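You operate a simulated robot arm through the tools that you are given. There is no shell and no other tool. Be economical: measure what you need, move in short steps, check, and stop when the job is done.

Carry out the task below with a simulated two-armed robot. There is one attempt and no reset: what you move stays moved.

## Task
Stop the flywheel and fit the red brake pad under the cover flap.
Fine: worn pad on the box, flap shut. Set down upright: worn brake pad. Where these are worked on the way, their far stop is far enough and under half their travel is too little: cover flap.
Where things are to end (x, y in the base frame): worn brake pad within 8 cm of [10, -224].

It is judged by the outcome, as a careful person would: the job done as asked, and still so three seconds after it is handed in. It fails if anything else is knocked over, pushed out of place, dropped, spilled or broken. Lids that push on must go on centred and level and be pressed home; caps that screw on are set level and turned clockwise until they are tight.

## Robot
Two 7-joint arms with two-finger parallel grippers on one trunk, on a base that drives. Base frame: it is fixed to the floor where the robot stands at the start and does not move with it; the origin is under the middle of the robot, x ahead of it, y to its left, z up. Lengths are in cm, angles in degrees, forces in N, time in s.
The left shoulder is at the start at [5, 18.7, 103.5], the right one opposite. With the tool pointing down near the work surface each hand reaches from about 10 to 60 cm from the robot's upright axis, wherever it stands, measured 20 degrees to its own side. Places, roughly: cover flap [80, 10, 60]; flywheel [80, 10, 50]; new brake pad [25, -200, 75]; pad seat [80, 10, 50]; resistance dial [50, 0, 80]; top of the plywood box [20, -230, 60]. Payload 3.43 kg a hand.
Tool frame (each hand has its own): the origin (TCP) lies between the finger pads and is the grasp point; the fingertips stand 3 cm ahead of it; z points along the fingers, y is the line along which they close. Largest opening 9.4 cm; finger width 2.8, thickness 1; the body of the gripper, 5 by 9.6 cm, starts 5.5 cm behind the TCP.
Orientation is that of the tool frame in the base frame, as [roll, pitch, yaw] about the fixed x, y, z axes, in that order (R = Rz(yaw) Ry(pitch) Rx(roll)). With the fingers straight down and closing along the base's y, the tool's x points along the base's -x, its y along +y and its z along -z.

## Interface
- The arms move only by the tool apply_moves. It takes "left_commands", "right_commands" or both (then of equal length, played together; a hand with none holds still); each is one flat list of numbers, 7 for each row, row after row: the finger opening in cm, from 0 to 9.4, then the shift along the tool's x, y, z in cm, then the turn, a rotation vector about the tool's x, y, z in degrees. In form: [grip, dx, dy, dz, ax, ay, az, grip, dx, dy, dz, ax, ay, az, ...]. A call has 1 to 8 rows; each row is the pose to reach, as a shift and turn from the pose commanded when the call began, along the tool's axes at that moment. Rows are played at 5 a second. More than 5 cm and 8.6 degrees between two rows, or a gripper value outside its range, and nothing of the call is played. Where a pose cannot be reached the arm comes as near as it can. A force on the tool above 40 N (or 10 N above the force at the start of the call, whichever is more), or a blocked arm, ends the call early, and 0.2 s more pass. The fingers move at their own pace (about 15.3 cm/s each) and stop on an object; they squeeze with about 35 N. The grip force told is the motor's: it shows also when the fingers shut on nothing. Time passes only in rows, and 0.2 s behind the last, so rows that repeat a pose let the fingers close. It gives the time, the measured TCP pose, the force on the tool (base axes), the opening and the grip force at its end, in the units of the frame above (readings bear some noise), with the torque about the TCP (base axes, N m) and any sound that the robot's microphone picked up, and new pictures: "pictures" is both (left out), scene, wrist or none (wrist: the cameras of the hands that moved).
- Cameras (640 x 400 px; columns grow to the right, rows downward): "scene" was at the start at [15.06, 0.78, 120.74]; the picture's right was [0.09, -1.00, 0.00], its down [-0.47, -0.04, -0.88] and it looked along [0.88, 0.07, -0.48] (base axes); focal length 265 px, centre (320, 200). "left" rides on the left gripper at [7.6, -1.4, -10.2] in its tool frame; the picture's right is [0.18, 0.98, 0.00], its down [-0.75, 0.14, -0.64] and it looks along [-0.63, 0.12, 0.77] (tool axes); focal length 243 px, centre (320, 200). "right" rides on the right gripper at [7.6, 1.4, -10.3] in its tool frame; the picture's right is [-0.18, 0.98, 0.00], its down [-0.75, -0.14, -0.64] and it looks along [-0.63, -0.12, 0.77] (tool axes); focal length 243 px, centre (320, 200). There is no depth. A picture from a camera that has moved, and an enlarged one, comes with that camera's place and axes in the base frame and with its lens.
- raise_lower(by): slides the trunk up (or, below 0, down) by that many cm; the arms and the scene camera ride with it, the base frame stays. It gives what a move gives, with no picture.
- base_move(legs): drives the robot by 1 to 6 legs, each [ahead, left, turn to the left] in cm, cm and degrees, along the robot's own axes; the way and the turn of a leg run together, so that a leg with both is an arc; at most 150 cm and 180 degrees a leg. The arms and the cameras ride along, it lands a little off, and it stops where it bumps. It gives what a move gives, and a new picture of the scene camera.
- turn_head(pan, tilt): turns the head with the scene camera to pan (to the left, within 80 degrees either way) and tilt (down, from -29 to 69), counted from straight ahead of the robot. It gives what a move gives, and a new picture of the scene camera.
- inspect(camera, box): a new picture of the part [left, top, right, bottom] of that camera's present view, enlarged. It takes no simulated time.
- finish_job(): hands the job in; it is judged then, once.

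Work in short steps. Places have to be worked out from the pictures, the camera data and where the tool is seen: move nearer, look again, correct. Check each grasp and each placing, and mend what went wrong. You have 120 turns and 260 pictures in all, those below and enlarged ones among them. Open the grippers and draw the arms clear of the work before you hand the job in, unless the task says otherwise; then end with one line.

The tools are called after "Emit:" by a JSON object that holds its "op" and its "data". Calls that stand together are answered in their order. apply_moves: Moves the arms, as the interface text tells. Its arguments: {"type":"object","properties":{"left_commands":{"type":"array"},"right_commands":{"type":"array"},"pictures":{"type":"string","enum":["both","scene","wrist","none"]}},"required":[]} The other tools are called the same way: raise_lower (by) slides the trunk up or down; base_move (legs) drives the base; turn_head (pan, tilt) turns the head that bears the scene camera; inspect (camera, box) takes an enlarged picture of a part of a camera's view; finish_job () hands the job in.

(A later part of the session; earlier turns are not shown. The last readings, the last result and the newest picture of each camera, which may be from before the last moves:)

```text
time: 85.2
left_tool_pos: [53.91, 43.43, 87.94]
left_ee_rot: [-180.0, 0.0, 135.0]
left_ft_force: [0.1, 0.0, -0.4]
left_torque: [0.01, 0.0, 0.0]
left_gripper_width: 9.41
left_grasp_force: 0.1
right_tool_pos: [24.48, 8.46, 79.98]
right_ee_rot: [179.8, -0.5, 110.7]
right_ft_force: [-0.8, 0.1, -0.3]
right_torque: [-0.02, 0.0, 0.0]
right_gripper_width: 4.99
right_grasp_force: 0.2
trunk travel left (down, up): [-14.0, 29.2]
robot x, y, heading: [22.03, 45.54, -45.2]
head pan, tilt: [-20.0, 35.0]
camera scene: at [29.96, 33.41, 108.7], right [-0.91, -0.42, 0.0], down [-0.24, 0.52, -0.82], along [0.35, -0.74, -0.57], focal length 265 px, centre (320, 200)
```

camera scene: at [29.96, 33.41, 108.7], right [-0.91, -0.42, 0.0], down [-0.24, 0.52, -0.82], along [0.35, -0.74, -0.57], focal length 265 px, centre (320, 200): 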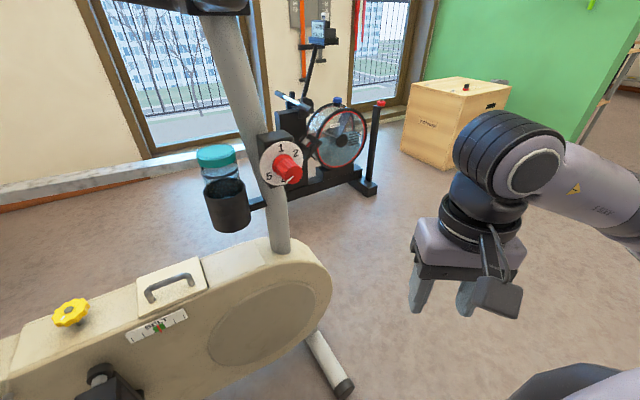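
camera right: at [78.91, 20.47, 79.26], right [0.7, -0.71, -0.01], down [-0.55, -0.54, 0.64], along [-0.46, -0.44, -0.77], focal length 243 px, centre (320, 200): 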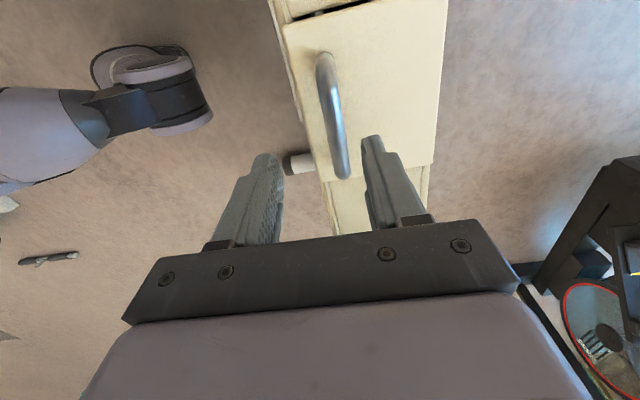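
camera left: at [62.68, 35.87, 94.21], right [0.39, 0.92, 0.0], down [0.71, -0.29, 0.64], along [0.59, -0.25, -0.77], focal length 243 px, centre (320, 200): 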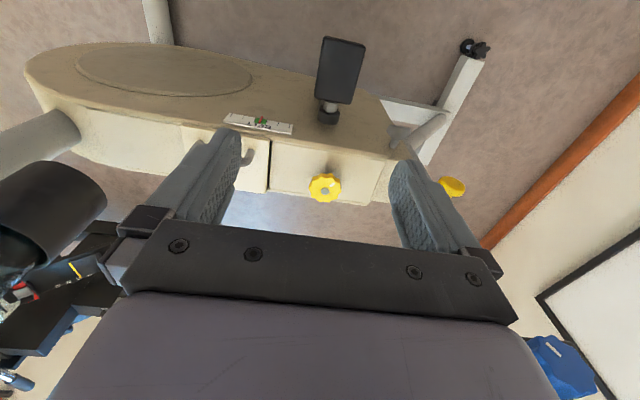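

Clear. Go 14 cm ahead; then look left-down at the flap.

Emit:
{"op": "base_move", "data": {"legs": [[14, 0, 0]]}}

Emit:
{"op": "turn_head", "data": {"pan": 12, "tilt": 45}}

```text
time: 86.5
left_tool_pos: [63.93, 33.48, 87.95]
left_ee_rot: [180.0, 0.0, 135.0]
left_ft_force: [0.3, -0.1, 1.6]
left_torque: [0.01, 0.0, 0.0]
left_gripper_width: 9.4
left_grasp_force: 0.1
right_tool_pos: [34.31, -1.46, 79.84]
right_ee_rot: [179.9, -0.6, 110.7]
right_ft_force: [-0.4, -0.3, -1.1]
right_torque: [0.0, 0.01, 0.0]
right_gripper_width: 5.01
right_grasp_force: 0.1
trunk travel left (down, up): [-14.0, 29.2]
robot x, y, heading: [32.05, 35.69, -45.0]
head pan, tilt: [-20.0, 35.0]
camera scene: at [39.89, 23.45, 108.7], right [-0.91, -0.42, 0.0], down [-0.24, 0.52, -0.82], along [0.35, -0.74, -0.57], focal length 265 px, centre (320, 200)
```

scene: 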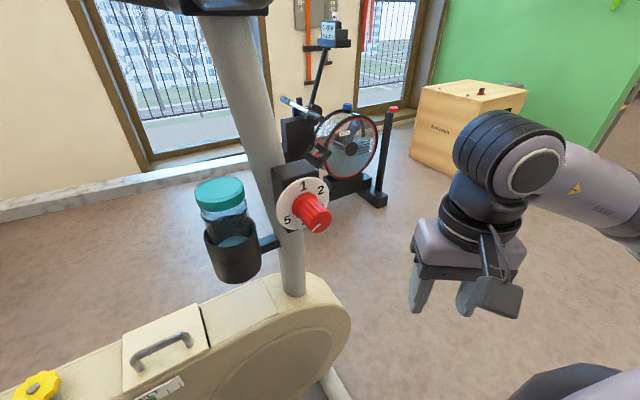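

```text
time: 87.5
left_tool_pos: [63.98, 33.49, 88.06]
left_ee_rot: [-179.9, 0.1, 135.0]
left_ft_force: [-0.3, 0.1, 0.3]
left_torque: [-0.07, 0.0, -0.02]
left_gripper_width: 9.42
left_grasp_force: 0.1
right_tool_pos: [34.32, -1.5, 79.94]
right_ee_rot: [179.9, -0.5, 110.7]
right_ft_force: [0.4, -0.6, 0.3]
right_torque: [0.0, 0.01, -0.02]
right_gripper_width: 5.0
right_grasp_force: 0.0
trunk travel left (down, up): [-14.0, 29.2]
robot x, y, heading: [32.11, 36.01, -45.1]
head pan, tilt: [12.0, 45.0]
camera scene: at [42.99, 27.0, 107.22], right [-0.55, -0.84, 0.0], down [-0.59, 0.39, -0.71], along [0.59, -0.39, -0.71], focal length 265 px, centre (320, 200)
```

scene: 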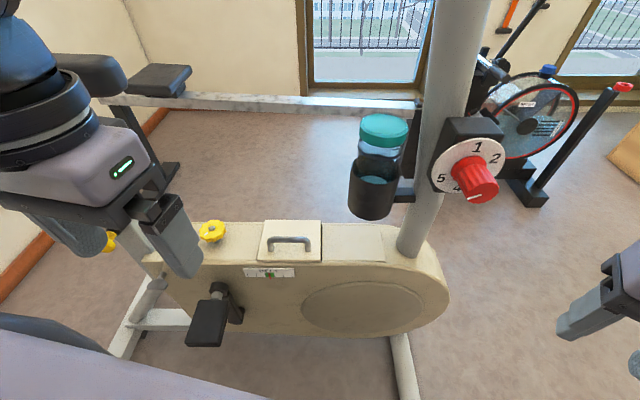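

Now lower the left hand to z≈73 and roll it so the fingers close across the bar.

Emit:
{"op": "apply_moves", "data": {"left_commands": [6, 0, 0, 2, 0, 0, 8.4, 6, 0, 0, 4, 0, 0, 16.8, 6, 0, 0, 6, 0, 0, 25.2, 6, 0, 0, 8, 0, 0, 33.6, 6, 0, 0, 10, 0, 0, 42, 6, 0, 0, 12, 0, 0, 50.4, 6, 0, 0, 14, 0, 0, 58.8, 6, 0, 0, 15, 0, 0, 67.2], "pictures": "none"}}

```text
time: 89.3
left_tool_pos: [65.49, 31.45, 72.92]
left_ee_rot: [-179.9, 0.0, 67.6]
left_ft_force: [-1.0, 0.5, 0.4]
left_torque: [-0.01, 0.0, 0.0]
left_gripper_width: 6.04
left_grasp_force: 0.2
left hand out of reach, approached as far as the arm can: row 3, 4, 5, 6, 7, 8
right_tool_pos: [34.33, -1.61, 79.94]
right_ee_rot: [179.8, -0.6, 110.8]
right_ft_force: [-1.3, 0.6, 0.0]
right_torque: [0.0, 0.01, 0.04]
right_gripper_width: 4.98
right_grasp_force: 0.0
trunk travel left (down, up): [-14.0, 29.2]
robot x, y, heading: [32.01, 35.45, -45.0]
head pan, tilt: [12.0, 45.0]
```

Now across to above the handle, finishing the roll.

Emit:
{"op": "apply_moves", "data": {"left_commands": [6, -2.4, 2.9, 0, 0, 0, 2, 6, -4.8, 5.8, 0, 0, 0, 4, 6, -7.2, 8.7, 0, 0, 0, 6, 6, -9.6, 11.6, 0, 0, 0, 8, 6, -11.9, 14.4, 0, 0, 0, 11, 6, -11.9, 14.4, 0, 0, 0, 11], "pictures": "both"}}

```text
time: 90.7
left_tool_pos: [74.81, 16.54, 73.54]
left_ee_rot: [179.8, 0.2, 56.8]
left_ft_force: [-1.7, -0.2, -0.6]
left_torque: [0.0, -0.02, -0.04]
left_gripper_width: 6.0
left_grasp_force: 0.0
left hand out of reach, approached as far as the arm can: row 5, 6
right_tool_pos: [34.36, -1.47, 80.04]
right_ee_rot: [179.8, -0.6, 110.8]
right_ft_force: [0.2, 0.3, -0.4]
right_torque: [-0.01, 0.01, -0.02]
right_gripper_width: 5.0
right_grasp_force: 0.1
trunk travel left (down, up): [-14.0, 29.2]
robot x, y, heading: [31.8, 35.71, -45.1]
head pan, tilt: [12.0, 45.0]
camera scene: at [42.99, 27.0, 107.22], right [-0.55, -0.84, 0.0], down [-0.59, 0.39, -0.71], along [0.59, -0.39, -0.71], focal length 265 px, centre (320, 200)
camera left: at [77.52, 23.78, 83.75], right [0.92, -0.38, 0.0], down [-0.29, -0.71, 0.64], along [-0.25, -0.59, -0.77], focal length 243 px, centre (320, 200)
```

scene: 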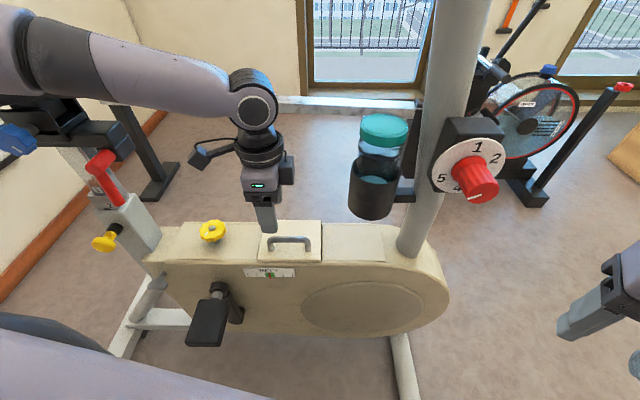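
left: 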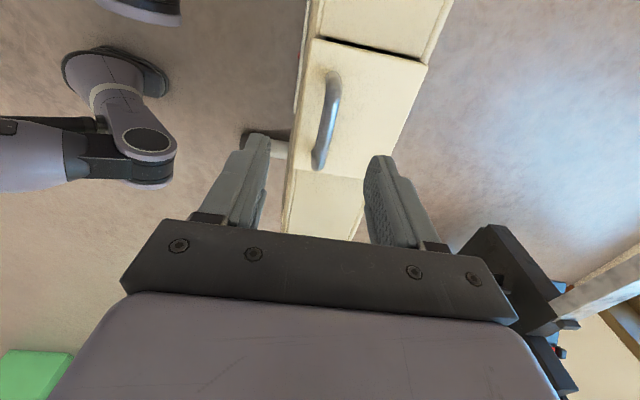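

Bar centre re-measured ≈(74.15,15). Descend and close.

Emit:
{"op": "apply_moves", "data": {"left_commands": [5, -0.4, 0.3, 3.5, 0, 0, 0, 5, -0.8, 0.3, 7, 0, 0, 0, 5, -1.3, 0.3, 10.2, 0, 0, 0, 5, -1.3, 0.3, 10.2, 0, 0, 0, 0, -1.3, 0.3, 10.2, 0, 0, 0, 0, -1.3, 0.3, 10.2, 0, 0, 0, 0, -1.3, 0.3, 10.2, 0, 0, 0], "pictures": "wrist"}}

```text
time: 92.3
left_tool_pos: [75.27, 19.93, 66.52]
left_ee_rot: [179.9, 0.1, 56.8]
left_ft_force: [0.4, -0.7, -0.2]
left_torque: [0.02, -0.01, 0.01]
left_gripper_width: 0.0
left_grasp_force: 33.0
left hand out of reach, approached as far as the arm can: row 1, 2, 3, 4, 5, 6, 7
right_tool_pos: [34.32, -1.56, 79.9]
right_ee_rot: [179.8, -0.5, 110.7]
right_ft_force: [-0.4, 0.1, 1.0]
right_torque: [-0.02, -0.03, -0.01]
right_gripper_width: 4.99
right_grasp_force: 0.1
trunk travel left (down, up): [-14.0, 29.2]
robot x, y, heading: [31.99, 35.27, -45.0]
head pan, tilt: [12.0, 45.0]
camera left: at [78.08, 27.18, 76.79], right [0.92, -0.38, 0.0], down [-0.29, -0.71, 0.64], along [-0.25, -0.59, -0.77], focal length 243 px, centre (320, 200)
```

left: 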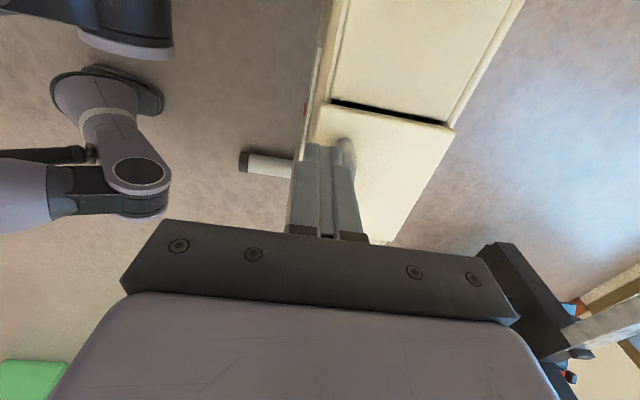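

The arm is folded against a limit. Raising the trunk to its normal height should give the hand better range; then re-approach.

Emit:
{"op": "raise_lower", "data": {"by": 10}}

Emit:
{"op": "apply_moves", "data": {"left_commands": [5, -1.5, -0.6, 1, 0, 0, 0, 5, -3, -1.2, 2, 0, 0, 0, 5, -4.5, -1.8, 4, 0, 0, 0, 5, -4.5, -1.8, 7, 0, 0, 0, 5, -4.5, -1.8, 10, 0, 0, 0], "pictures": "wrist"}}

```text
time: 93.6
left_tool_pos: [75.22, 20.02, 76.48]
left_ee_rot: [179.9, 0.1, 56.8]
left_ft_force: [0.2, 0.1, -0.2]
left_torque: [0.02, -0.01, 0.02]
left_gripper_width: 0.0
left_grasp_force: 32.6
right_tool_pos: [34.28, -1.37, 89.88]
right_ee_rot: [179.8, -0.6, 110.7]
right_ft_force: [-0.2, 0.5, 1.0]
right_torque: [0.01, 0.0, 0.0]
right_gripper_width: 4.99
right_grasp_force: 0.1
trunk travel left (down, up): [-24.0, 19.2]
robot x, y, heading: [32.24, 35.77, -45.0]
head pan, tilt: [12.0, 45.0]
```

```text
time: 94.8
left_tool_pos: [73.46, 23.54, 72.67]
left_ee_rot: [179.8, 0.1, 56.9]
left_ft_force: [-0.3, -1.4, 0.3]
left_torque: [0.02, 0.03, -0.01]
left_gripper_width: 4.98
left_grasp_force: 0.0
left hand out of reach, approached as far as the arm can: row 1, 2, 3, 4, 5
right_tool_pos: [34.37, -1.56, 90.0]
right_ee_rot: [179.8, -0.7, 110.8]
right_ft_force: [0.4, 0.0, 0.4]
right_torque: [-0.02, -0.02, 0.03]
right_gripper_width: 5.01
right_grasp_force: 0.0
trunk travel left (down, up): [-24.0, 19.2]
robot x, y, heading: [31.81, 35.53, -45.3]
head pan, tilt: [12.0, 45.0]
camera left: at [76.36, 30.78, 83.0], right [0.92, -0.38, 0.0], down [-0.29, -0.71, 0.64], along [-0.25, -0.59, -0.77], focal length 243 px, centre (320, 200)
```

left: 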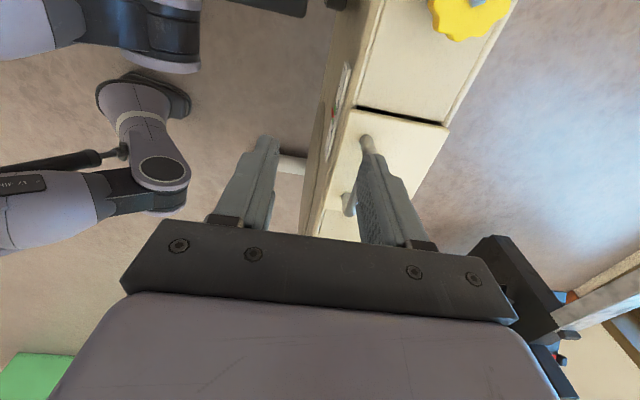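

The limit seems tied to this roll direction; use the mirrored roll (the one that worked for the right arm). Roll the left hand back the other way in three calls.

Emit:
{"op": "apply_moves", "data": {"left_commands": [5, 0, 0, 0, 0, 0, -8.5, 5, 0, 0, 0, 0, 0, -17, 5, 0, 0, 0, 0, 0, -25.5, 5, 0, 0, 0, 0, 0, -34, 5, 0, 0, 0, 0, 0, -42.5, 5, 0, 0, 0, 0, 0, -51, 5, 0, 0, 0, 0, 0, -59.5, 5, 0, 0, 0, 0, 0, -68], "pictures": "none"}}

Emit:
{"op": "apply_moves", "data": {"left_commands": [5, 0, 0, 0, 0, 0, -8.5, 5, 0, 0, 0, 0, 0, -17, 5, 0, 0, 0, 0, 0, -25.5, 5, 0, 0, 0, 0, 0, -34, 5, 0, 0, 0, 0, 0, -42.5, 5, 0, 0, 0, 0, 0, -51, 5, 0, 0, 0, 0, 0, -59.5, 5, 0, 0, 0, 0, 0, -68], "pictures": "none"}}

Emit:
{"op": "apply_moves", "data": {"left_commands": [5, 0, 0, 0, 0, 0, -8.5, 5, 0, 0, 0, 0, 0, -17, 5, 0, 0, 0, 0, 0, -25.5, 5, 0, 0, 0, 0, 0, -34, 5, 0, 0, 0, 0, 0, -42.5, 5, 0, 0, 0, 0, 0, -44], "pictures": "wrist"}}

```text
time: 96.6
left_tool_pos: [73.6, 23.38, 73.04]
left_ee_rot: [-179.8, 0.1, 125.0]
left_ft_force: [0.1, 0.9, 0.1]
left_torque: [0.04, 0.01, 0.01]
left_gripper_width: 5.02
left_grasp_force: 0.2
right_tool_pos: [34.47, -1.52, 89.82]
right_ee_rot: [179.8, -0.6, 110.8]
right_ft_force: [0.1, 0.0, -0.2]
right_torque: [-0.01, 0.03, -0.02]
right_gripper_width: 5.0
right_grasp_force: 0.0
trunk travel left (down, up): [-24.0, 19.2]
robot x, y, heading: [31.37, 35.46, -45.2]
head pan, tilt: [12.0, 45.0]
```

```text
time: 98.4
left_tool_pos: [73.54, 23.33, 73.02]
left_ee_rot: [-179.9, 0.0, -167.0]
left_ft_force: [0.3, 0.3, 0.4]
left_torque: [-0.03, 0.0, -0.01]
left_gripper_width: 5.02
left_grasp_force: 0.0
right_tool_pos: [34.25, -1.37, 89.94]
right_ee_rot: [179.9, -0.5, 110.7]
right_ft_force: [0.3, -0.9, 0.1]
right_torque: [0.0, -0.02, -0.01]
right_gripper_width: 5.01
right_grasp_force: 0.1
trunk travel left (down, up): [-24.0, 19.2]
robot x, y, heading: [32.26, 35.27, -45.3]
head pan, tilt: [12.0, 45.0]
```

```text
time: 99.8
left_tool_pos: [73.61, 23.23, 72.99]
left_ee_rot: [-179.9, -0.1, -123.2]
left_ft_force: [0.4, 0.0, 0.3]
left_torque: [0.0, 0.01, 0.0]
left_gripper_width: 4.97
left_grasp_force: 0.0
right_tool_pos: [34.47, -1.59, 89.92]
right_ee_rot: [179.8, -0.6, 110.8]
right_ft_force: [-1.0, 0.1, 1.1]
right_torque: [0.02, -0.03, 0.0]
right_gripper_width: 4.99
right_grasp_force: 0.0
trunk travel left (down, up): [-24.0, 19.2]
robot x, y, heading: [31.62, 35.72, -45.1]
head pan, tilt: [12.0, 45.0]
camera left: at [70.52, 16.18, 83.28], right [-0.92, 0.38, 0.0], down [0.29, 0.71, 0.64], along [0.24, 0.59, -0.77], focal length 243 px, centre (320, 200)
```

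left: 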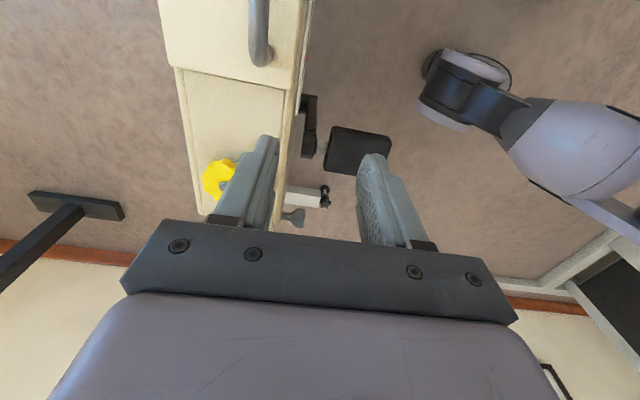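

All reachable now. Move above the bar and look.

Emit:
{"op": "apply_moves", "data": {"left_commands": [5, 2.5, -2, 0, 0, 0, 0, 5, 5, -4, 0, 0, 0, 0, 5, 6.5, -5, 2, 0, 0, 0, 5, 6.5, -5, 5, 0, 0, 0, 5, 6.5, -5, 5, 0, 0, 0], "pictures": "wrist"}}

```text
time: 101.0
left_tool_pos: [75.95, 21.79, 74.02]
left_ee_rot: [-179.9, -0.1, -123.1]
left_ft_force: [0.3, -0.9, 0.1]
left_torque: [0.0, 0.0, 0.0]
left_gripper_width: 4.99
left_grasp_force: 0.0
left hand out of reach, approached as far as the arm can: row 1, 2, 3, 4, 5
right_tool_pos: [34.28, -1.43, 89.94]
right_ee_rot: [179.8, -0.6, 110.8]
right_ft_force: [-0.5, -0.4, -0.2]
right_torque: [0.03, -0.02, 0.0]
right_gripper_width: 5.01
right_grasp_force: 0.0
trunk travel left (down, up): [-24.0, 19.2]
robot x, y, heading: [31.91, 35.69, -45.1]
head pan, tilt: [12.0, 45.0]
camera left: at [72.93, 14.62, 84.24], right [-0.92, 0.38, 0.0], down [0.29, 0.71, 0.64], along [0.25, 0.59, -0.77], focal length 243 px, centre (320, 200)
```

left: 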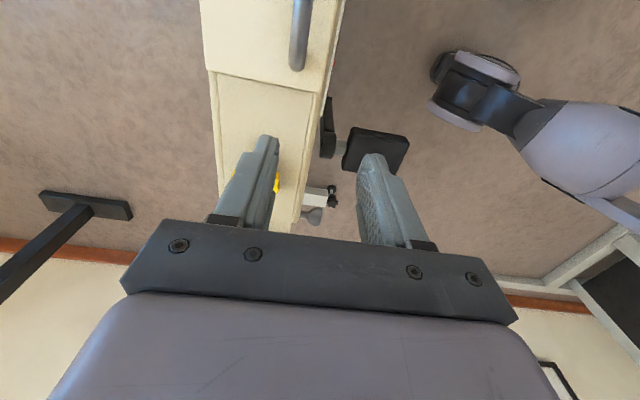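

The arm seems stuck in a poor elbow posture. I raise the left hand back up to shoulder height to reset its posture, then come straight down as the right arm did.

Emit:
{"op": "apply_moves", "data": {"left_commands": [5, -1.1, 1.3, -4, 0, 0, 0, 5, -2.2, 2.6, -8, 0, 0, 0, 5, -3.3, 3.9, -12, 0, 0, 0, 5, -4.4, 5.2, -16, 0, 0, 0, 5, -5.5, 6.5, -20, 0, 0, 0, 5, -6.6, 7.8, -24, 0, 0, 0, 5, -7.8, 9, -28, 0, 0, 0, 5, -7.8, 9.5, -31, 0, 0, 0], "pictures": "scene"}}

Emit:
{"op": "apply_moves", "data": {"left_commands": [5, 0, 0, 4.8, 0, 0, 0, 5, 0, 0, 9.6, 0, 0, 0, 5, 0, 0, 14.4, 0, 0, 0, 5, 0, 0, 19.2, 0, 0, 0, 5, 0, 0, 24, 0, 0, 0, 5, 0, 0, 28, 0, 0, 0, 5, 0, 0, 32, 0, 0, 0], "pictures": "scene"}}

```text
time: 102.8
left_tool_pos: [72.1, 33.23, 105.02]
left_ee_rot: [180.0, -0.2, -123.2]
left_ft_force: [-0.2, 0.0, -0.7]
left_torque: [-0.01, -0.04, -0.02]
left_gripper_width: 5.01
left_grasp_force: 0.1
right_tool_pos: [34.3, -1.43, 89.93]
right_ee_rot: [179.8, -0.5, 110.7]
right_ft_force: [0.0, -0.7, 0.4]
right_torque: [-0.01, -0.03, -0.02]
right_gripper_width: 5.03
right_grasp_force: 0.1
trunk travel left (down, up): [-24.0, 19.2]
robot x, y, heading: [31.84, 35.44, -45.4]
head pan, tilt: [12.0, 45.0]
camera scene: at [42.98, 27.0, 117.22], right [-0.55, -0.84, 0.0], down [-0.59, 0.39, -0.71], along [0.59, -0.39, -0.71], focal length 265 px, centre (320, 200)
```

scene: 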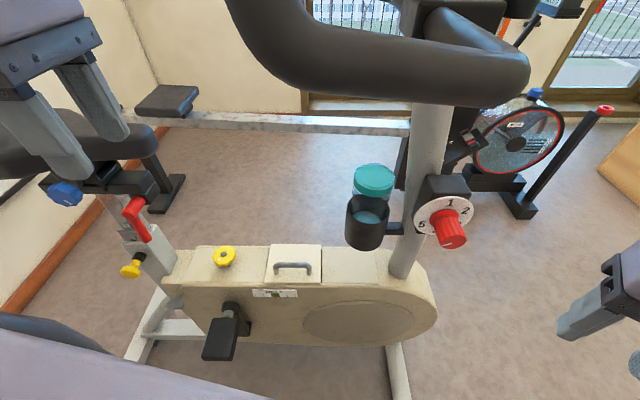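

```text
time: 104.4
left_tool_pos: [73.87, 33.12, 73.9]
left_ee_rot: [179.8, -0.1, -123.3]
left_ft_force: [-1.0, -0.3, 0.3]
left_torque: [0.01, 0.0, -0.03]
left_gripper_width: 5.0
left_grasp_force: 0.0
left hand out of reach, approached as far as the arm can: row 7
right_tool_pos: [34.4, -1.42, 89.84]
right_ee_rot: [179.8, -0.7, 110.6]
right_ft_force: [0.4, -0.4, 0.3]
right_torque: [0.01, -0.01, -0.06]
right_gripper_width: 4.99
right_grasp_force: 0.0
trunk travel left (down, up): [-24.0, 19.2]
robot x, y, heading: [32.29, 35.46, -45.2]
head pan, tilt: [12.0, 45.0]
camera scene: at [43.01, 27.0, 117.22], right [-0.55, -0.84, 0.0], down [-0.59, 0.39, -0.71], along [0.59, -0.39, -0.71], focal length 265 px, centre (320, 200)
```

scene: 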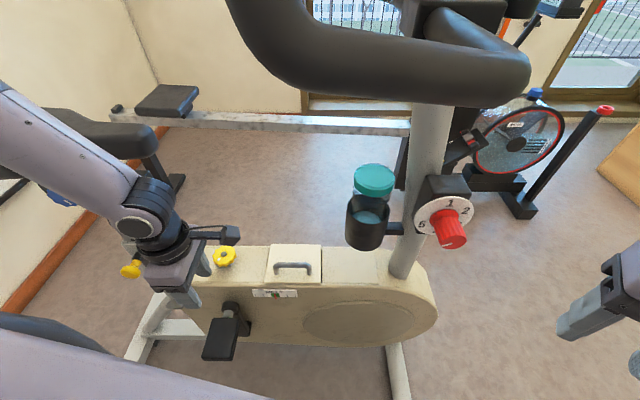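

The limit is being low relative to the shoulder. So lift the hand, lower the trunk ~18 cm, and approach again with the shoulder nearer the work height.

Emit:
{"op": "apply_moves", "data": {"left_commands": [5, 0, 0, -4.8, 0, 0, 0, 5, 0, 0, -9.6, 0, 0, 0, 5, 0, 0, -14.4, 0, 0, 0, 5, 0, 0, -19.2, 0, 0, 0], "pictures": "none"}}

Emit:
{"op": "raise_lower", "data": {"by": -18}}

Emit:
{"op": "apply_moves", "data": {"left_commands": [5, 4, -1.2, 0.5, 0, 0, 0, 5, 8, -2.4, 1, 0, 0, 0, 5, 12, -3.6, 1.5, 0, 0, 0, 5, 14.7, -4.8, 2, 0, 0, 0, 5, 14.7, -4.8, 5, 0, 0, 0], "pictures": "wrist"}}

```text
time: 105.4
left_tool_pos: [73.81, 33.09, 93.25]
left_ee_rot: [-180.0, -0.1, -123.2]
left_ft_force: [0.0, -0.9, 0.7]
left_torque: [0.01, 0.02, 0.03]
left_gripper_width: 5.0
left_grasp_force: 0.0
right_tool_pos: [34.4, -1.43, 89.97]
right_ee_rot: [179.8, -0.7, 110.7]
right_ft_force: [-0.2, 1.0, -0.3]
right_torque: [-0.04, 0.0, -0.01]
right_gripper_width: 5.03
right_grasp_force: 0.0
trunk travel left (down, up): [-24.0, 19.2]
robot x, y, heading: [31.9, 35.35, -44.9]
head pan, tilt: [12.0, 45.0]
```

```text
time: 107.4
left_tool_pos: [74.0, 33.08, 75.19]
left_ee_rot: [-179.9, 0.0, -123.1]
left_ft_force: [0.1, -0.2, 1.0]
left_torque: [0.02, 0.0, -0.03]
left_gripper_width: 5.02
left_grasp_force: 0.1
right_tool_pos: [34.45, -1.56, 71.87]
right_ee_rot: [179.8, -0.6, 110.7]
right_ft_force: [-0.4, -0.5, -0.8]
right_torque: [-0.02, 0.0, -0.02]
right_gripper_width: 5.0
right_grasp_force: 0.1
trunk travel left (down, up): [-6.0, 37.2]
robot x, y, heading: [31.89, 35.41, -45.1]
head pan, tilt: [12.0, 45.0]
```

```text
time: 108.6
left_tool_pos: [70.11, 18.13, 70.5]
left_ee_rot: [-179.9, -0.1, -123.1]
left_ft_force: [-0.4, 0.3, -0.3]
left_torque: [-0.04, -0.02, 0.03]
left_gripper_width: 5.03
left_grasp_force: 0.1
right_tool_pos: [34.38, -1.52, 71.88]
right_ee_rot: [179.8, -0.6, 110.6]
right_ft_force: [0.2, 0.4, -0.1]
right_torque: [0.02, -0.01, -0.01]
right_gripper_width: 4.98
right_grasp_force: 0.1
trunk travel left (down, up): [-6.0, 37.2]
robot x, y, heading: [31.93, 35.38, -44.9]
head pan, tilt: [12.0, 45.0]
camera left: at [66.92, 11.14, 80.73], right [-0.92, 0.38, 0.0], down [0.29, 0.71, 0.64], along [0.25, 0.59, -0.77], focal length 243 px, centre (320, 200)
```

left: 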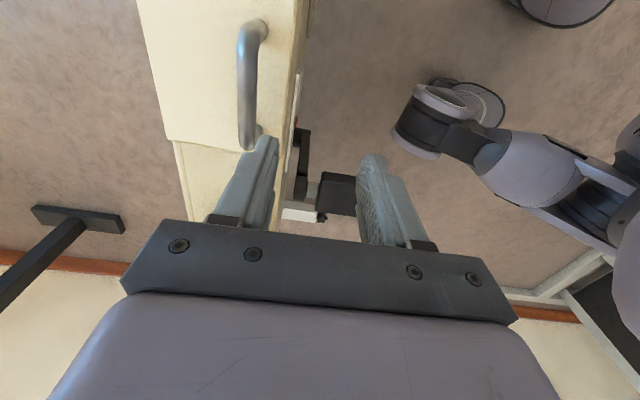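

Now no limits. Shift 5 cm outward onto the bar and descend.

Emit:
{"op": "apply_moves", "data": {"left_commands": [5, 0.2, -2.6, 0, 0, 0, 0, 5, 0.4, -5.1, 0.5, 0, 0, 0, 5, 0.4, -5.1, 4, 0, 0, 0, 5, 0.4, -5.1, 7, 0, 0, 0, 5, 0.4, -5.1, 7, 0, 0, 0], "pictures": "wrist"}}

```text
time: 109.8
left_tool_pos: [74.54, 17.23, 64.1]
left_ee_rot: [-179.9, -0.1, -123.2]
left_ft_force: [0.4, -0.2, 0.4]
left_torque: [0.01, -0.01, 0.0]
left_gripper_width: 5.0
left_grasp_force: 0.1
left hand out of reach, approached as far as the arm can: row 2, 3, 4, 5
right_tool_pos: [34.3, -1.49, 71.97]
right_ee_rot: [179.8, -0.7, 110.7]
right_ft_force: [0.3, 0.1, 0.2]
right_torque: [0.02, 0.0, 0.03]
right_gripper_width: 5.0
right_grasp_force: 0.0
trunk travel left (down, up): [-6.0, 37.2]
robot x, y, heading: [32.01, 35.77, -45.1]
head pan, tilt: [12.0, 45.0]
camera left: at [71.35, 10.1, 74.28], right [-0.92, 0.38, 0.0], down [0.29, 0.71, 0.64], along [0.25, 0.59, -0.77], focal length 243 px, centre (320, 200)
```

left: 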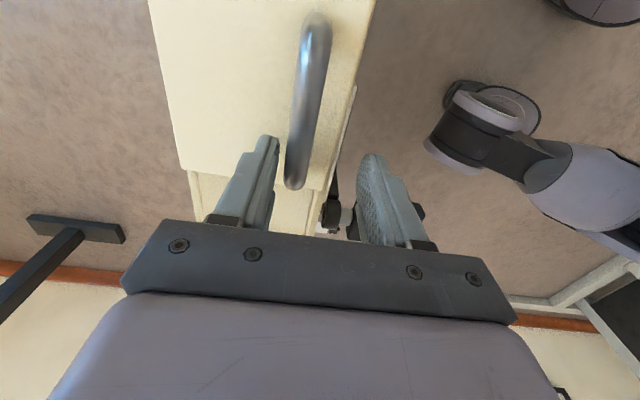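

Probably the wrist-roll joint limit (≈104°). Reduce the roll by 13° (a slight skew across the round bar is fine) and recentre.

Emit:
{"op": "apply_moves", "data": {"left_commands": [5, 0, 0, -1, 0, 0, 7, 5, 0.7, -0.4, -1, 0, 0, 13, 5, 1.5, -0.7, -0.5, 0, 0, 13, 5, 1.9, -0.9, 0.2, 0, 0, 13, 5, 1.9, -0.9, 0.6, 0, 0, 13], "pictures": "wrist"}}

```text
time: 111.0
left_tool_pos: [74.51, 16.94, 64.58]
left_ee_rot: [-179.8, -0.1, -136.1]
left_ft_force: [0.6, 0.1, -0.1]
left_torque: [0.03, 0.0, 0.02]
left_gripper_width: 5.01
left_grasp_force: 0.1
left hand out of reach, approached as far as the arm can: row 2, 3, 4, 5
right_tool_pos: [34.25, -1.39, 71.88]
right_ee_rot: [179.8, -0.7, 110.7]
right_ft_force: [0.0, 0.2, 0.0]
right_torque: [0.0, 0.01, -0.02]
right_gripper_width: 4.99
right_grasp_force: 0.0
trunk travel left (down, up): [-6.0, 37.2]
robot x, y, heading: [31.85, 35.92, -45.0]
head pan, tilt: [12.0, 45.0]
camera left: at [69.9, 10.71, 74.83], right [-0.81, 0.58, 0.0], down [0.45, 0.63, 0.64], along [0.37, 0.52, -0.77], focal length 243 px, centre (320, 200)
```

left: 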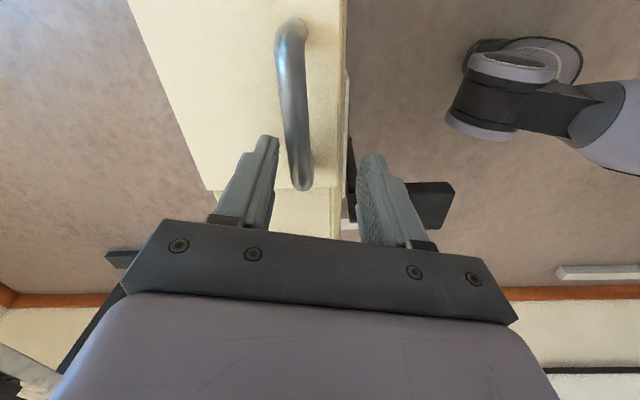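

So it's height-below-shoulder again, coupled with lateral position. Lift the hand 6, lower the trunk 6, and shift the base 4 cm right.

Emit:
{"op": "apply_moves", "data": {"left_commands": [5, 0, 0, -4, 0, 0, 0, 5, 0, 0, -8, 0, 0, 0], "pictures": "none"}}

Emit:
{"op": "raise_lower", "data": {"by": -6}}

Emit:
{"op": "base_move", "data": {"legs": [[0, -4, 0]]}}

```text
time: 111.6
left_tool_pos: [74.61, 17.05, 72.55]
left_ee_rot: [179.9, -0.1, -136.2]
left_ft_force: [0.0, 0.5, 0.3]
left_torque: [-0.01, 0.01, 0.0]
left_gripper_width: 4.98
left_grasp_force: 0.1
right_tool_pos: [34.34, -1.48, 71.78]
right_ee_rot: [179.9, -0.5, 110.7]
right_ft_force: [-0.1, -0.2, 0.6]
right_torque: [0.0, 0.02, -0.03]
right_gripper_width: 5.02
right_grasp_force: 0.1
trunk travel left (down, up): [-6.0, 37.2]
robot x, y, heading: [31.57, 35.34, -45.2]
head pan, tilt: [12.0, 45.0]
```

```text
time: 112.6
left_tool_pos: [74.65, 17.0, 66.48]
left_ee_rot: [-179.9, -0.1, -136.2]
left_ft_force: [0.1, -0.2, 0.5]
left_torque: [0.01, 0.01, 0.0]
left_gripper_width: 5.01
left_grasp_force: 0.1
right_tool_pos: [34.38, -1.47, 65.99]
right_ee_rot: [179.8, -0.6, 110.7]
right_ft_force: [0.1, 0.0, 0.5]
right_torque: [0.02, 0.01, -0.04]
right_gripper_width: 4.98
right_grasp_force: 0.1
trunk travel left (down, up): [0.0, 43.2]
robot x, y, heading: [31.69, 35.76, -44.9]
head pan, tilt: [12.0, 45.0]
```

```text
time: 113.7
left_tool_pos: [71.69, 14.23, 66.51]
left_ee_rot: [-179.9, 0.0, -136.2]
left_ft_force: [0.5, -0.6, -0.7]
left_torque: [-0.03, 0.02, 0.0]
left_gripper_width: 5.05
left_grasp_force: 0.0
right_tool_pos: [31.55, -4.36, 65.95]
right_ee_rot: [179.7, -0.6, 110.6]
right_ft_force: [-0.4, 0.1, 0.1]
right_torque: [0.05, -0.03, 0.0]
right_gripper_width: 5.0
right_grasp_force: 0.0
trunk travel left (down, up): [0.0, 43.2]
robot x, y, heading: [29.47, 32.63, -45.3]
head pan, tilt: [12.0, 45.0]
camera scene: at [40.16, 24.18, 93.22], right [-0.55, -0.84, 0.0], down [-0.59, 0.39, -0.71], along [0.59, -0.39, -0.71], focal length 265 px, centre (320, 200)
```

scene: 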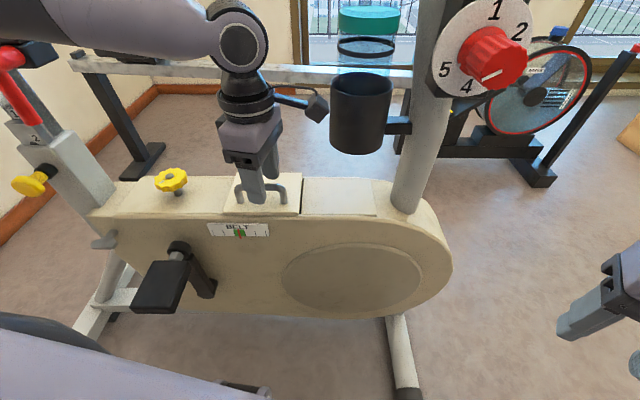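

Check the dial while here.

Emit:
{"op": "inspect", "data": {"camera": "scene", "box": [420, 0, 560, 110]}}

Emit:
{"op": "apply_moves", "data": {"left_commands": [5, -1, -1.2, -0.5, 0, 0, -6, 5, -2.2, -2.2, 0, 0, 0, -13, 5, -2.2, -2.2, 1.5, 0, 0, -13, 5, -2.2, -2.2, 3.2, 0, 0, -13], "pictures": "wrist"}}

```text
3.64 times, centred on (490, 55) of scene
camera zoom: at [40.16, 24.18, 93.22], right [-0.55, -0.84, 0.0], down [-0.59, 0.39, -0.71], along [0.59, -0.39, -0.71], focal length 962 px, centre (-298, 727)
```

zoom: 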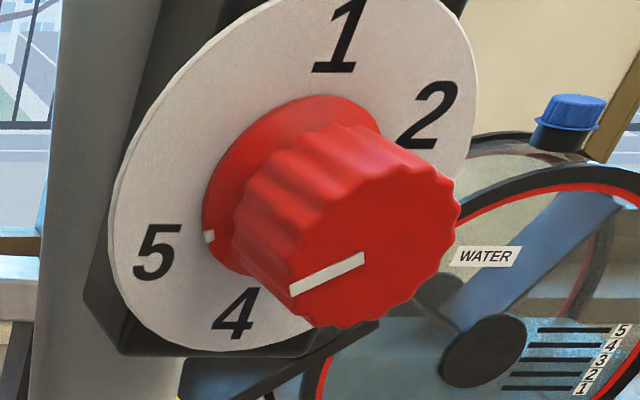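

```text
time: 114.7
left_tool_pos: [74.95, 14.24, 63.25]
left_ee_rot: [-180.0, -0.2, -123.2]
left_ft_force: [-0.2, -0.3, -0.1]
left_torque: [-0.01, 0.0, -0.05]
left_gripper_width: 5.02
left_grasp_force: 0.1
right_tool_pos: [31.52, -4.31, 65.99]
right_ee_rot: [179.8, -0.6, 110.6]
right_ft_force: [-0.5, 0.0, 0.0]
right_torque: [0.02, 0.03, 0.01]
right_gripper_width: 5.01
right_grasp_force: 0.1
trunk travel left (down, up): [0.0, 43.2]
robot x, y, heading: [29.18, 32.72, -45.0]
head pan, tilt: [12.0, 45.0]
camera left: at [71.86, 7.0, 73.49], right [-0.92, 0.38, 0.0], down [0.29, 0.71, 0.64], along [0.25, 0.59, -0.77], focal length 243 px, centre (320, 200)
```

left: 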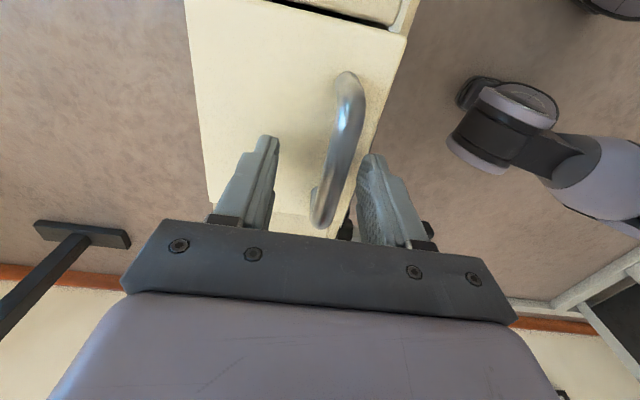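

Dial marker is at 5 — good. Hand now reaches fully; centre (+0.8 y) and grip.

Emit:
{"op": "apply_moves", "data": {"left_commands": [5, 0, 0.9, 0.1, 0, 0, 0, 0, 0, 0.9, 0.1, 0, 0, 0, 0, 0, 0.9, 0.1, 0, 0, 0, 0, 0, 0.9, 0.1, 0, 0, 0], "pictures": "wrist"}}

```text
time: 115.7
left_tool_pos: [74.31, 14.53, 63.3]
left_ee_rot: [-179.7, -0.1, -123.2]
left_ft_force: [13.6, -8.0, -0.7]
left_torque: [-0.16, -0.12, -0.7]
left_gripper_width: 1.33
left_grasp_force: 45.6
right_tool_pos: [31.59, -4.37, 65.94]
right_ee_rot: [179.8, -0.6, 110.7]
right_ft_force: [-1.1, 0.3, -1.3]
right_torque: [-0.02, -0.01, 0.01]
right_gripper_width: 4.99
right_grasp_force: 0.0
trunk travel left (down, up): [0.0, 43.2]
robot x, y, heading: [29.22, 32.92, -45.0]
head pan, tilt: [12.0, 45.0]
camera left: at [71.18, 7.42, 73.46], right [-0.92, 0.38, 0.0], down [0.29, 0.71, 0.64], along [0.25, 0.59, -0.77], focal length 243 px, centre (320, 200)
```

left: 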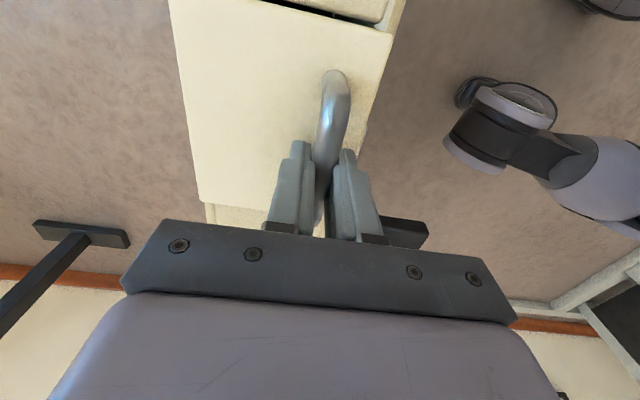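

Gripped (1.3 cm). Lift along the hinge arc a first 30°.

Emit:
{"op": "apply_moves", "data": {"left_commands": [0, 0, -0.7, -0.8, 0, 0, 0, 0, 0, -1.1, -1.6, 0, 0, 0, 0, 0, -1.6, -2.3, 0, 0, 0, 0, 0, -2.2, -3, 0, 0, 0, 0, 0, -2.8, -3.6, 0, 0, 0, 0, 0, -3.5, -4.2, 0, 0, 0], "pictures": "both"}}

```text
time: 117.0
left_tool_pos: [77.1, 12.6, 67.43]
left_ee_rot: [-179.8, -0.2, -123.1]
left_ft_force: [-7.1, 3.9, 5.3]
left_torque: [-0.36, 0.55, -1.23]
left_gripper_width: 1.34
left_grasp_force: 45.3
right_tool_pos: [31.46, -4.37, 66.04]
right_ee_rot: [179.6, -0.7, 110.7]
right_ft_force: [-0.7, 0.7, 0.2]
right_torque: [0.0, 0.0, -0.02]
right_gripper_width: 5.01
right_grasp_force: 0.1
trunk travel left (down, up): [0.0, 43.2]
robot x, y, heading: [29.4, 32.6, -45.0]
head pan, tilt: [12.0, 45.0]
camera scene: at [40.12, 24.19, 93.23], right [-0.55, -0.84, 0.0], down [-0.59, 0.39, -0.71], along [0.59, -0.39, -0.71], focal length 265 px, centre (320, 200)
camera left: at [74.04, 5.52, 77.73], right [-0.92, 0.38, 0.0], down [0.29, 0.71, 0.64], along [0.25, 0.59, -0.77], focal length 243 px, centre (320, 200)
```

scene: 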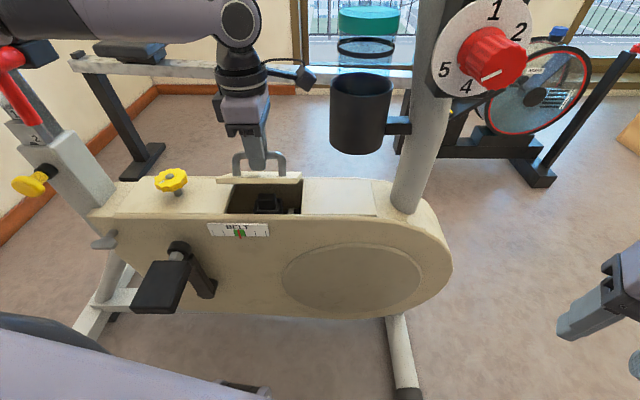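
left: 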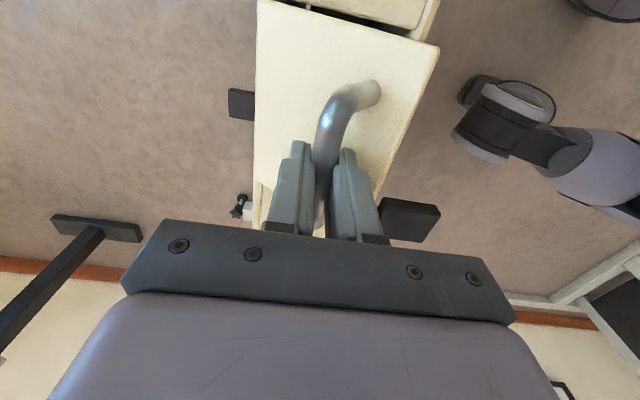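

The flap is rising and a black-handled pad is seen in the slot. Continue the arc to ~60°.

Emit:
{"op": "apply_moves", "data": {"left_commands": [0, 0, -0.75, -0.5, 0, 0, 0, 0, 0, -1.5, -1.0, 0, 0, 0, 0, 0, -2.3, -1.3, 0, 0, 0, 0, 0, -3.2, -1.6, 0, 0, 0, 0, 0, -4.0, -1.85, 0, 0, 0, 0, 0, -4.9, -2.0, 0, 0, 0], "pictures": "scene"}}

```text
time: 118.5
left_tool_pos: [80.62, 11.22, 69.32]
left_ee_rot: [-179.9, -0.4, -123.5]
left_ft_force: [-17.2, -27.1, -10.4]
left_torque: [-0.36, 0.22, -1.29]
left_gripper_width: 1.37
left_grasp_force: 44.6
left hand out of reach, approached as far as the arm can: row 4, 5, 6
right_tool_pos: [31.53, -4.41, 65.91]
right_ee_rot: [179.8, -0.8, 110.7]
right_ft_force: [0.3, 0.1, 0.4]
right_torque: [0.02, -0.04, 0.02]
right_gripper_width: 5.01
right_grasp_force: 0.0
trunk travel left (down, up): [0.0, 43.2]
robot x, y, heading: [29.22, 32.85, -45.1]
head pan, tilt: [12.0, 45.0]
camera scene: at [40.14, 24.02, 93.2], right [-0.55, -0.84, 0.0], down [-0.59, 0.39, -0.71], along [0.59, -0.38, -0.71], focal length 265 px, centre (320, 200)
```

scene: 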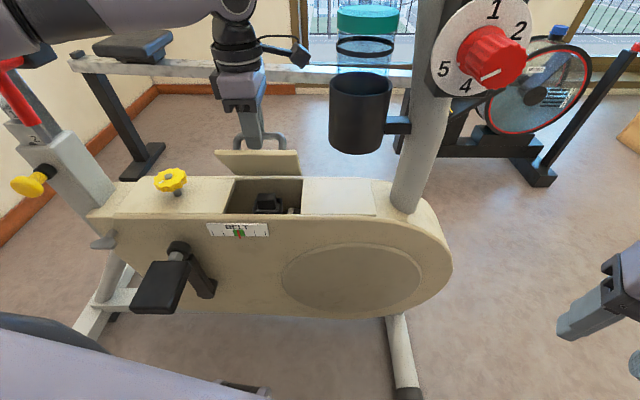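

At ~55° the arm nears a limit again (drifting sideways). I test whether unrolling the wrist a little frees it while continuing the arc.

Emit:
{"op": "apply_moves", "data": {"left_commands": [0, 0.8, -0.5, 0, 0, 0, 4, 0, 1.2, -1.2, -0.1, 0, 0, 8, 0, 1.2, -2, -0.2, 0, 0, 12], "pictures": "none"}}

```text
time: 119.2
left_tool_pos: [81.15, 11.28, 69.41]
left_ee_rot: [-179.8, -0.4, -135.2]
left_ft_force: [-21.0, -28.9, -6.9]
left_torque: [0.1, 0.15, 1.49]
left_gripper_width: 1.87
left_grasp_force: 45.8
left hand out of reach, approached as far as the arm can: row 1, 2, 3
right_tool_pos: [31.48, -4.43, 65.82]
right_ee_rot: [179.7, -0.8, 110.7]
right_ft_force: [-0.2, 0.4, 0.5]
right_torque: [0.01, -0.05, -0.01]
right_gripper_width: 5.0
right_grasp_force: 0.2
trunk travel left (down, up): [0.0, 43.2]
robot x, y, heading: [28.89, 32.64, -45.1]
head pan, tilt: [12.0, 45.0]
```

It's an inward-bearing limit of the left arm, so the base must be turned a bit. I lower the flap gently back along the arc first.

Emit:
{"op": "apply_moves", "data": {"left_commands": [0, 0.3, 1.4, 0.3, 0, 0, -4, 0, 0.6, 2.8, 0.9, 0, 0, -8, 0, 0.9, 4.1, 1.9, 0, 0, -12, 0, 1.1, 5.5, 3.1, 0, 0, -12, 0, 1.3, 6.5, 4.5, 0, 0, -12, 0, 1.5, 7.3, 5.9, 0, 0, -12], "pictures": "scene"}}

```text
time: 120.7
left_tool_pos: [75.34, 15.71, 63.55]
left_ee_rot: [-179.9, -0.1, -123.3]
left_ft_force: [-6.1, -13.7, -0.1]
left_torque: [-0.16, -0.06, -0.65]
left_gripper_width: 1.38
left_grasp_force: 45.3
right_tool_pos: [31.44, -4.45, 66.02]
right_ee_rot: [179.7, -0.6, 110.6]
right_ft_force: [-0.5, 0.4, 1.3]
right_torque: [0.01, 0.01, 0.02]
right_gripper_width: 5.0
right_grasp_force: 0.0
trunk travel left (down, up): [0.0, 43.2]
robot x, y, heading: [29.19, 32.67, -45.0]
head pan, tilt: [12.0, 45.0]
camera scene: at [40.14, 24.13, 93.21], right [-0.55, -0.84, 0.0], down [-0.59, 0.39, -0.71], along [0.59, -0.39, -0.71], focal length 265 px, centre (320, 200)
```

scene: 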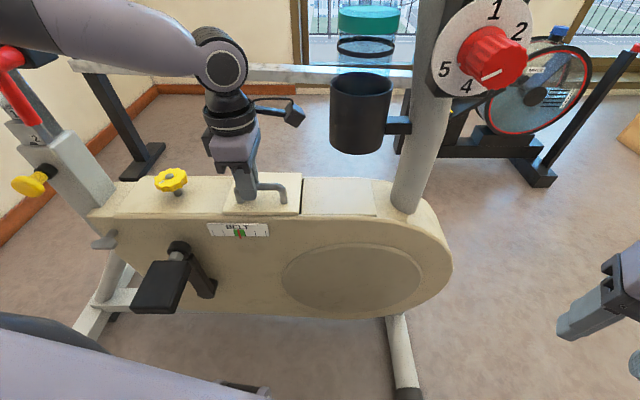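

Flap is shut again. Release, lift and draw back a little, then turn the base about 7° right.

Emit:
{"op": "apply_moves", "data": {"left_commands": [5, 0, 0, 0, 0, 0, 0, 5, 0, 0, 0, 0, 0, 0, 5, 0, 0, -4, 0, 0, 0, 5, -2, 2, -8, 0, 0, 0, 5, -4, 4, -8, 0, 0, 0], "pictures": "none"}}

Emit:
{"op": "base_move", "data": {"legs": [[-0.7, 2.1, 0], [0, 0, -7]]}}

Emit:
{"op": "turn_head", "data": {"pan": 50, "tilt": 30}}

```text
time: 121.8
left_tool_pos: [74.1, 21.43, 71.6]
left_ee_rot: [-180.0, -0.1, -123.3]
left_ft_force: [-0.4, 0.1, -0.1]
left_torque: [0.03, 0.0, 0.03]
left_gripper_width: 5.0
left_grasp_force: 0.1
right_tool_pos: [31.53, -4.31, 65.95]
right_ee_rot: [179.8, -0.7, 110.7]
right_ft_force: [-0.4, 0.7, -0.3]
right_torque: [-0.01, 0.0, -0.02]
right_gripper_width: 5.0
right_grasp_force: 0.0
trunk travel left (down, up): [0.0, 43.2]
robot x, y, heading: [29.0, 32.55, -45.3]
head pan, tilt: [12.0, 45.0]
```

```text
time: 123.3
left_tool_pos: [73.44, 17.76, 71.58]
left_ee_rot: [-179.9, -0.1, -130.2]
left_ft_force: [-0.9, 0.2, 0.1]
left_torque: [-0.02, 0.0, -0.01]
left_gripper_width: 4.99
left_grasp_force: 0.0
right_tool_pos: [27.95, -2.42, 65.84]
right_ee_rot: [179.8, -0.6, 103.7]
right_ft_force: [-0.6, -0.7, 0.0]
right_torque: [-0.01, 0.02, 0.01]
right_gripper_width: 5.0
right_grasp_force: 0.1
trunk travel left (down, up): [0.0, 43.2]
robot x, y, heading: [29.74, 35.04, -52.3]
head pan, tilt: [12.0, 45.0]
camera scene: at [40.01, 24.87, 93.22], right [-0.64, -0.77, 0.0], down [-0.54, 0.46, -0.71], along [0.54, -0.46, -0.71], focal length 265 px, centre (320, 200)
```

scene: 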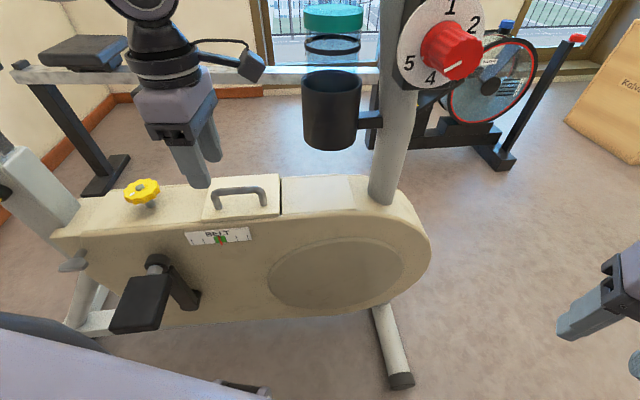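

```text
time: 124.3
left_tool_pos: [73.41, 17.82, 71.47]
left_ee_rot: [-179.9, -0.3, -130.2]
left_ft_force: [-0.2, -0.6, -0.5]
left_torque: [0.01, -0.01, 0.03]
left_gripper_width: 5.0
left_grasp_force: 0.0
right_tool_pos: [28.0, -2.32, 65.9]
right_ee_rot: [179.9, -0.6, 103.7]
right_ft_force: [-0.3, 1.0, 0.4]
right_torque: [0.02, 0.01, -0.01]
right_gripper_width: 5.0
right_grasp_force: 0.0
trunk travel left (down, up): [0.0, 43.2]
robot x, y, heading: [29.83, 34.52, -52.0]
head pan, tilt: [50.0, 30.0]
camera scene: at [42.82, 29.77, 95.48], right [-0.04, -1.0, 0.0], down [-0.5, 0.02, -0.87], along [0.87, -0.03, -0.5], focal length 265 px, centre (320, 200)
```

scene: 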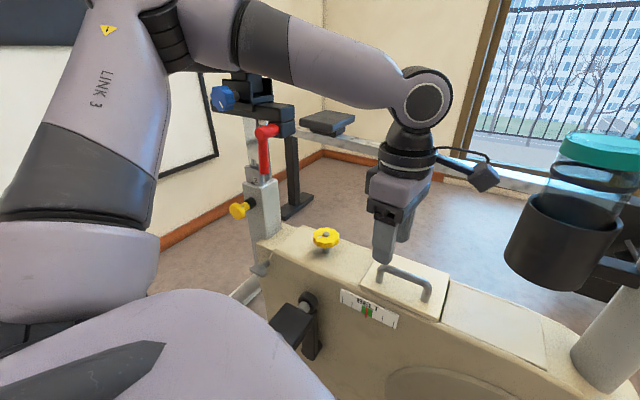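

Good view: elbow is high and clear. Regrip the handle from here.

Emit:
{"op": "apply_moves", "data": {"left_commands": [5, 0.9, -1.4, 0, 0, 0, -3.5, 5, 1.86, -2.75, 1, 0, 0, -7, 5, 1.86, -2.75, 5, 0, 0, -7, 5, 1.86, -2.75, 8.2, 0, 0, -7, 0, 1.86, -2.75, 8.2, 0, 0, -7, 0, 1.86, -2.75, 8.2, 0, 0, -7, 0, 1.86, -2.75, 8.2, 0, 0, -7], "pictures": "both"}}

```text
time: 125.9
left_tool_pos: [74.41, 14.48, 63.17]
left_ee_rot: [-179.7, -0.1, -123.2]
left_ft_force: [21.1, -13.1, -5.2]
left_torque: [-0.31, -0.1, -0.58]
left_gripper_width: 1.34
left_grasp_force: 45.3
right_tool_pos: [27.95, -2.42, 66.0]
right_ee_rot: [179.8, -0.6, 103.7]
right_ft_force: [0.3, 1.2, 0.5]
right_torque: [0.03, 0.01, -0.02]
right_gripper_width: 5.02
right_grasp_force: 0.0
trunk travel left (down, up): [0.0, 43.2]
robot x, y, heading: [30.18, 34.5, -51.9]
head pan, tilt: [50.0, 30.0]
camera scene: at [42.94, 29.71, 95.45], right [-0.04, -1.0, 0.0], down [-0.5, 0.02, -0.87], along [0.86, -0.03, -0.5], focal length 265 px, centre (320, 200)
camera left: at [71.2, 7.46, 73.5], right [-0.92, 0.38, 0.0], down [0.29, 0.71, 0.64], along [0.25, 0.59, -0.77], focal length 243 px, centre (320, 200)
```

scene: 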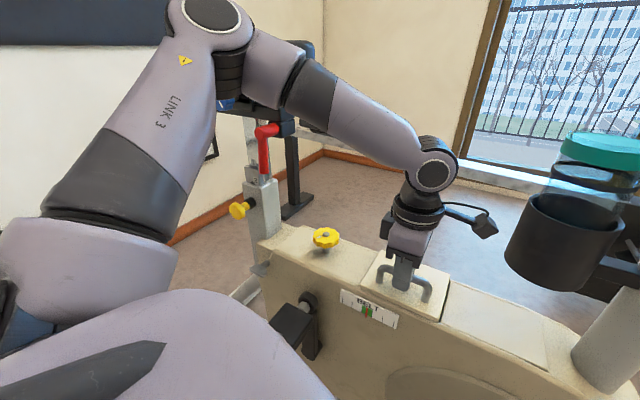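
left: 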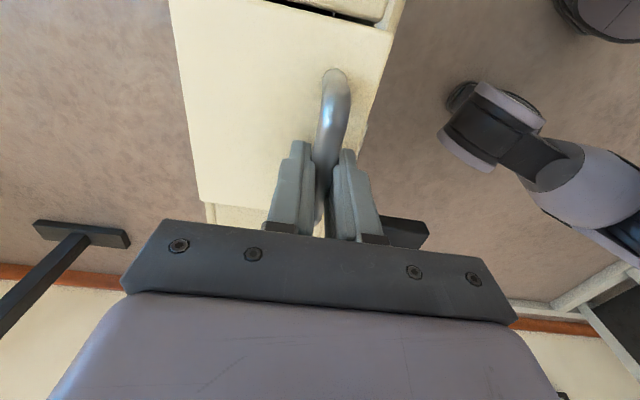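

Grip again, no limit warnings. Open along the arc.

Emit:
{"op": "apply_moves", "data": {"left_commands": [0, 0, -0.9, -0.8, 0, 0, 0, 0, 0, -1.3, -1.6, 0, 0, 0, 0, 0, -2.0, -2.6, 0, 0, 0, 0, 0, -2.9, -3.5, 0, 0, 0, 0, 0, -3.8, -4.3, 0, 0, 0, 0, 0, -4.9, -5.0, 0, 0, 0, 0, 0, -6, -5.5, 0, 0, 0, 0, 0, -6.8, -5.8, 0, 0, 0], "pictures": "scene"}}

```text
time: 127.7
left_tool_pos: [79.99, 10.99, 69.08]
left_ee_rot: [-179.8, -0.3, -123.3]
left_ft_force: [-8.4, -9.0, -5.5]
left_torque: [-0.66, 0.68, -1.25]
left_gripper_width: 1.34
left_grasp_force: 44.9
right_tool_pos: [27.83, -2.48, 65.96]
right_ee_rot: [179.8, -0.6, 103.8]
right_ft_force: [-0.6, 0.1, -0.6]
right_torque: [-0.01, -0.02, 0.01]
right_gripper_width: 5.01
right_grasp_force: 0.1
trunk travel left (down, up): [0.0, 43.2]
robot x, y, heading: [29.85, 34.5, -52.3]
head pan, tilt: [50.0, 30.0]
camera scene: at [42.81, 29.72, 95.47], right [-0.04, -1.0, 0.0], down [-0.5, 0.02, -0.87], along [0.87, -0.03, -0.5], focal length 265 px, centre (320, 200)
```

scene: 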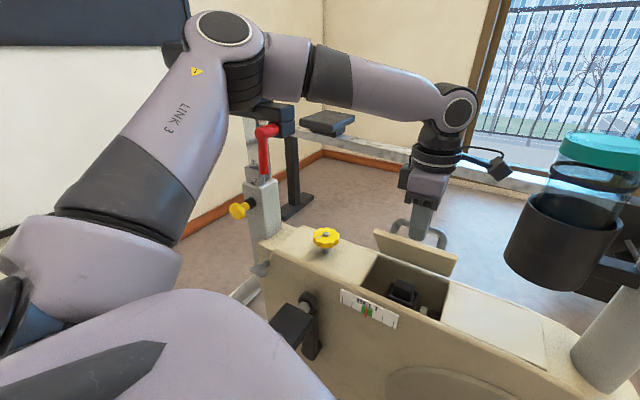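

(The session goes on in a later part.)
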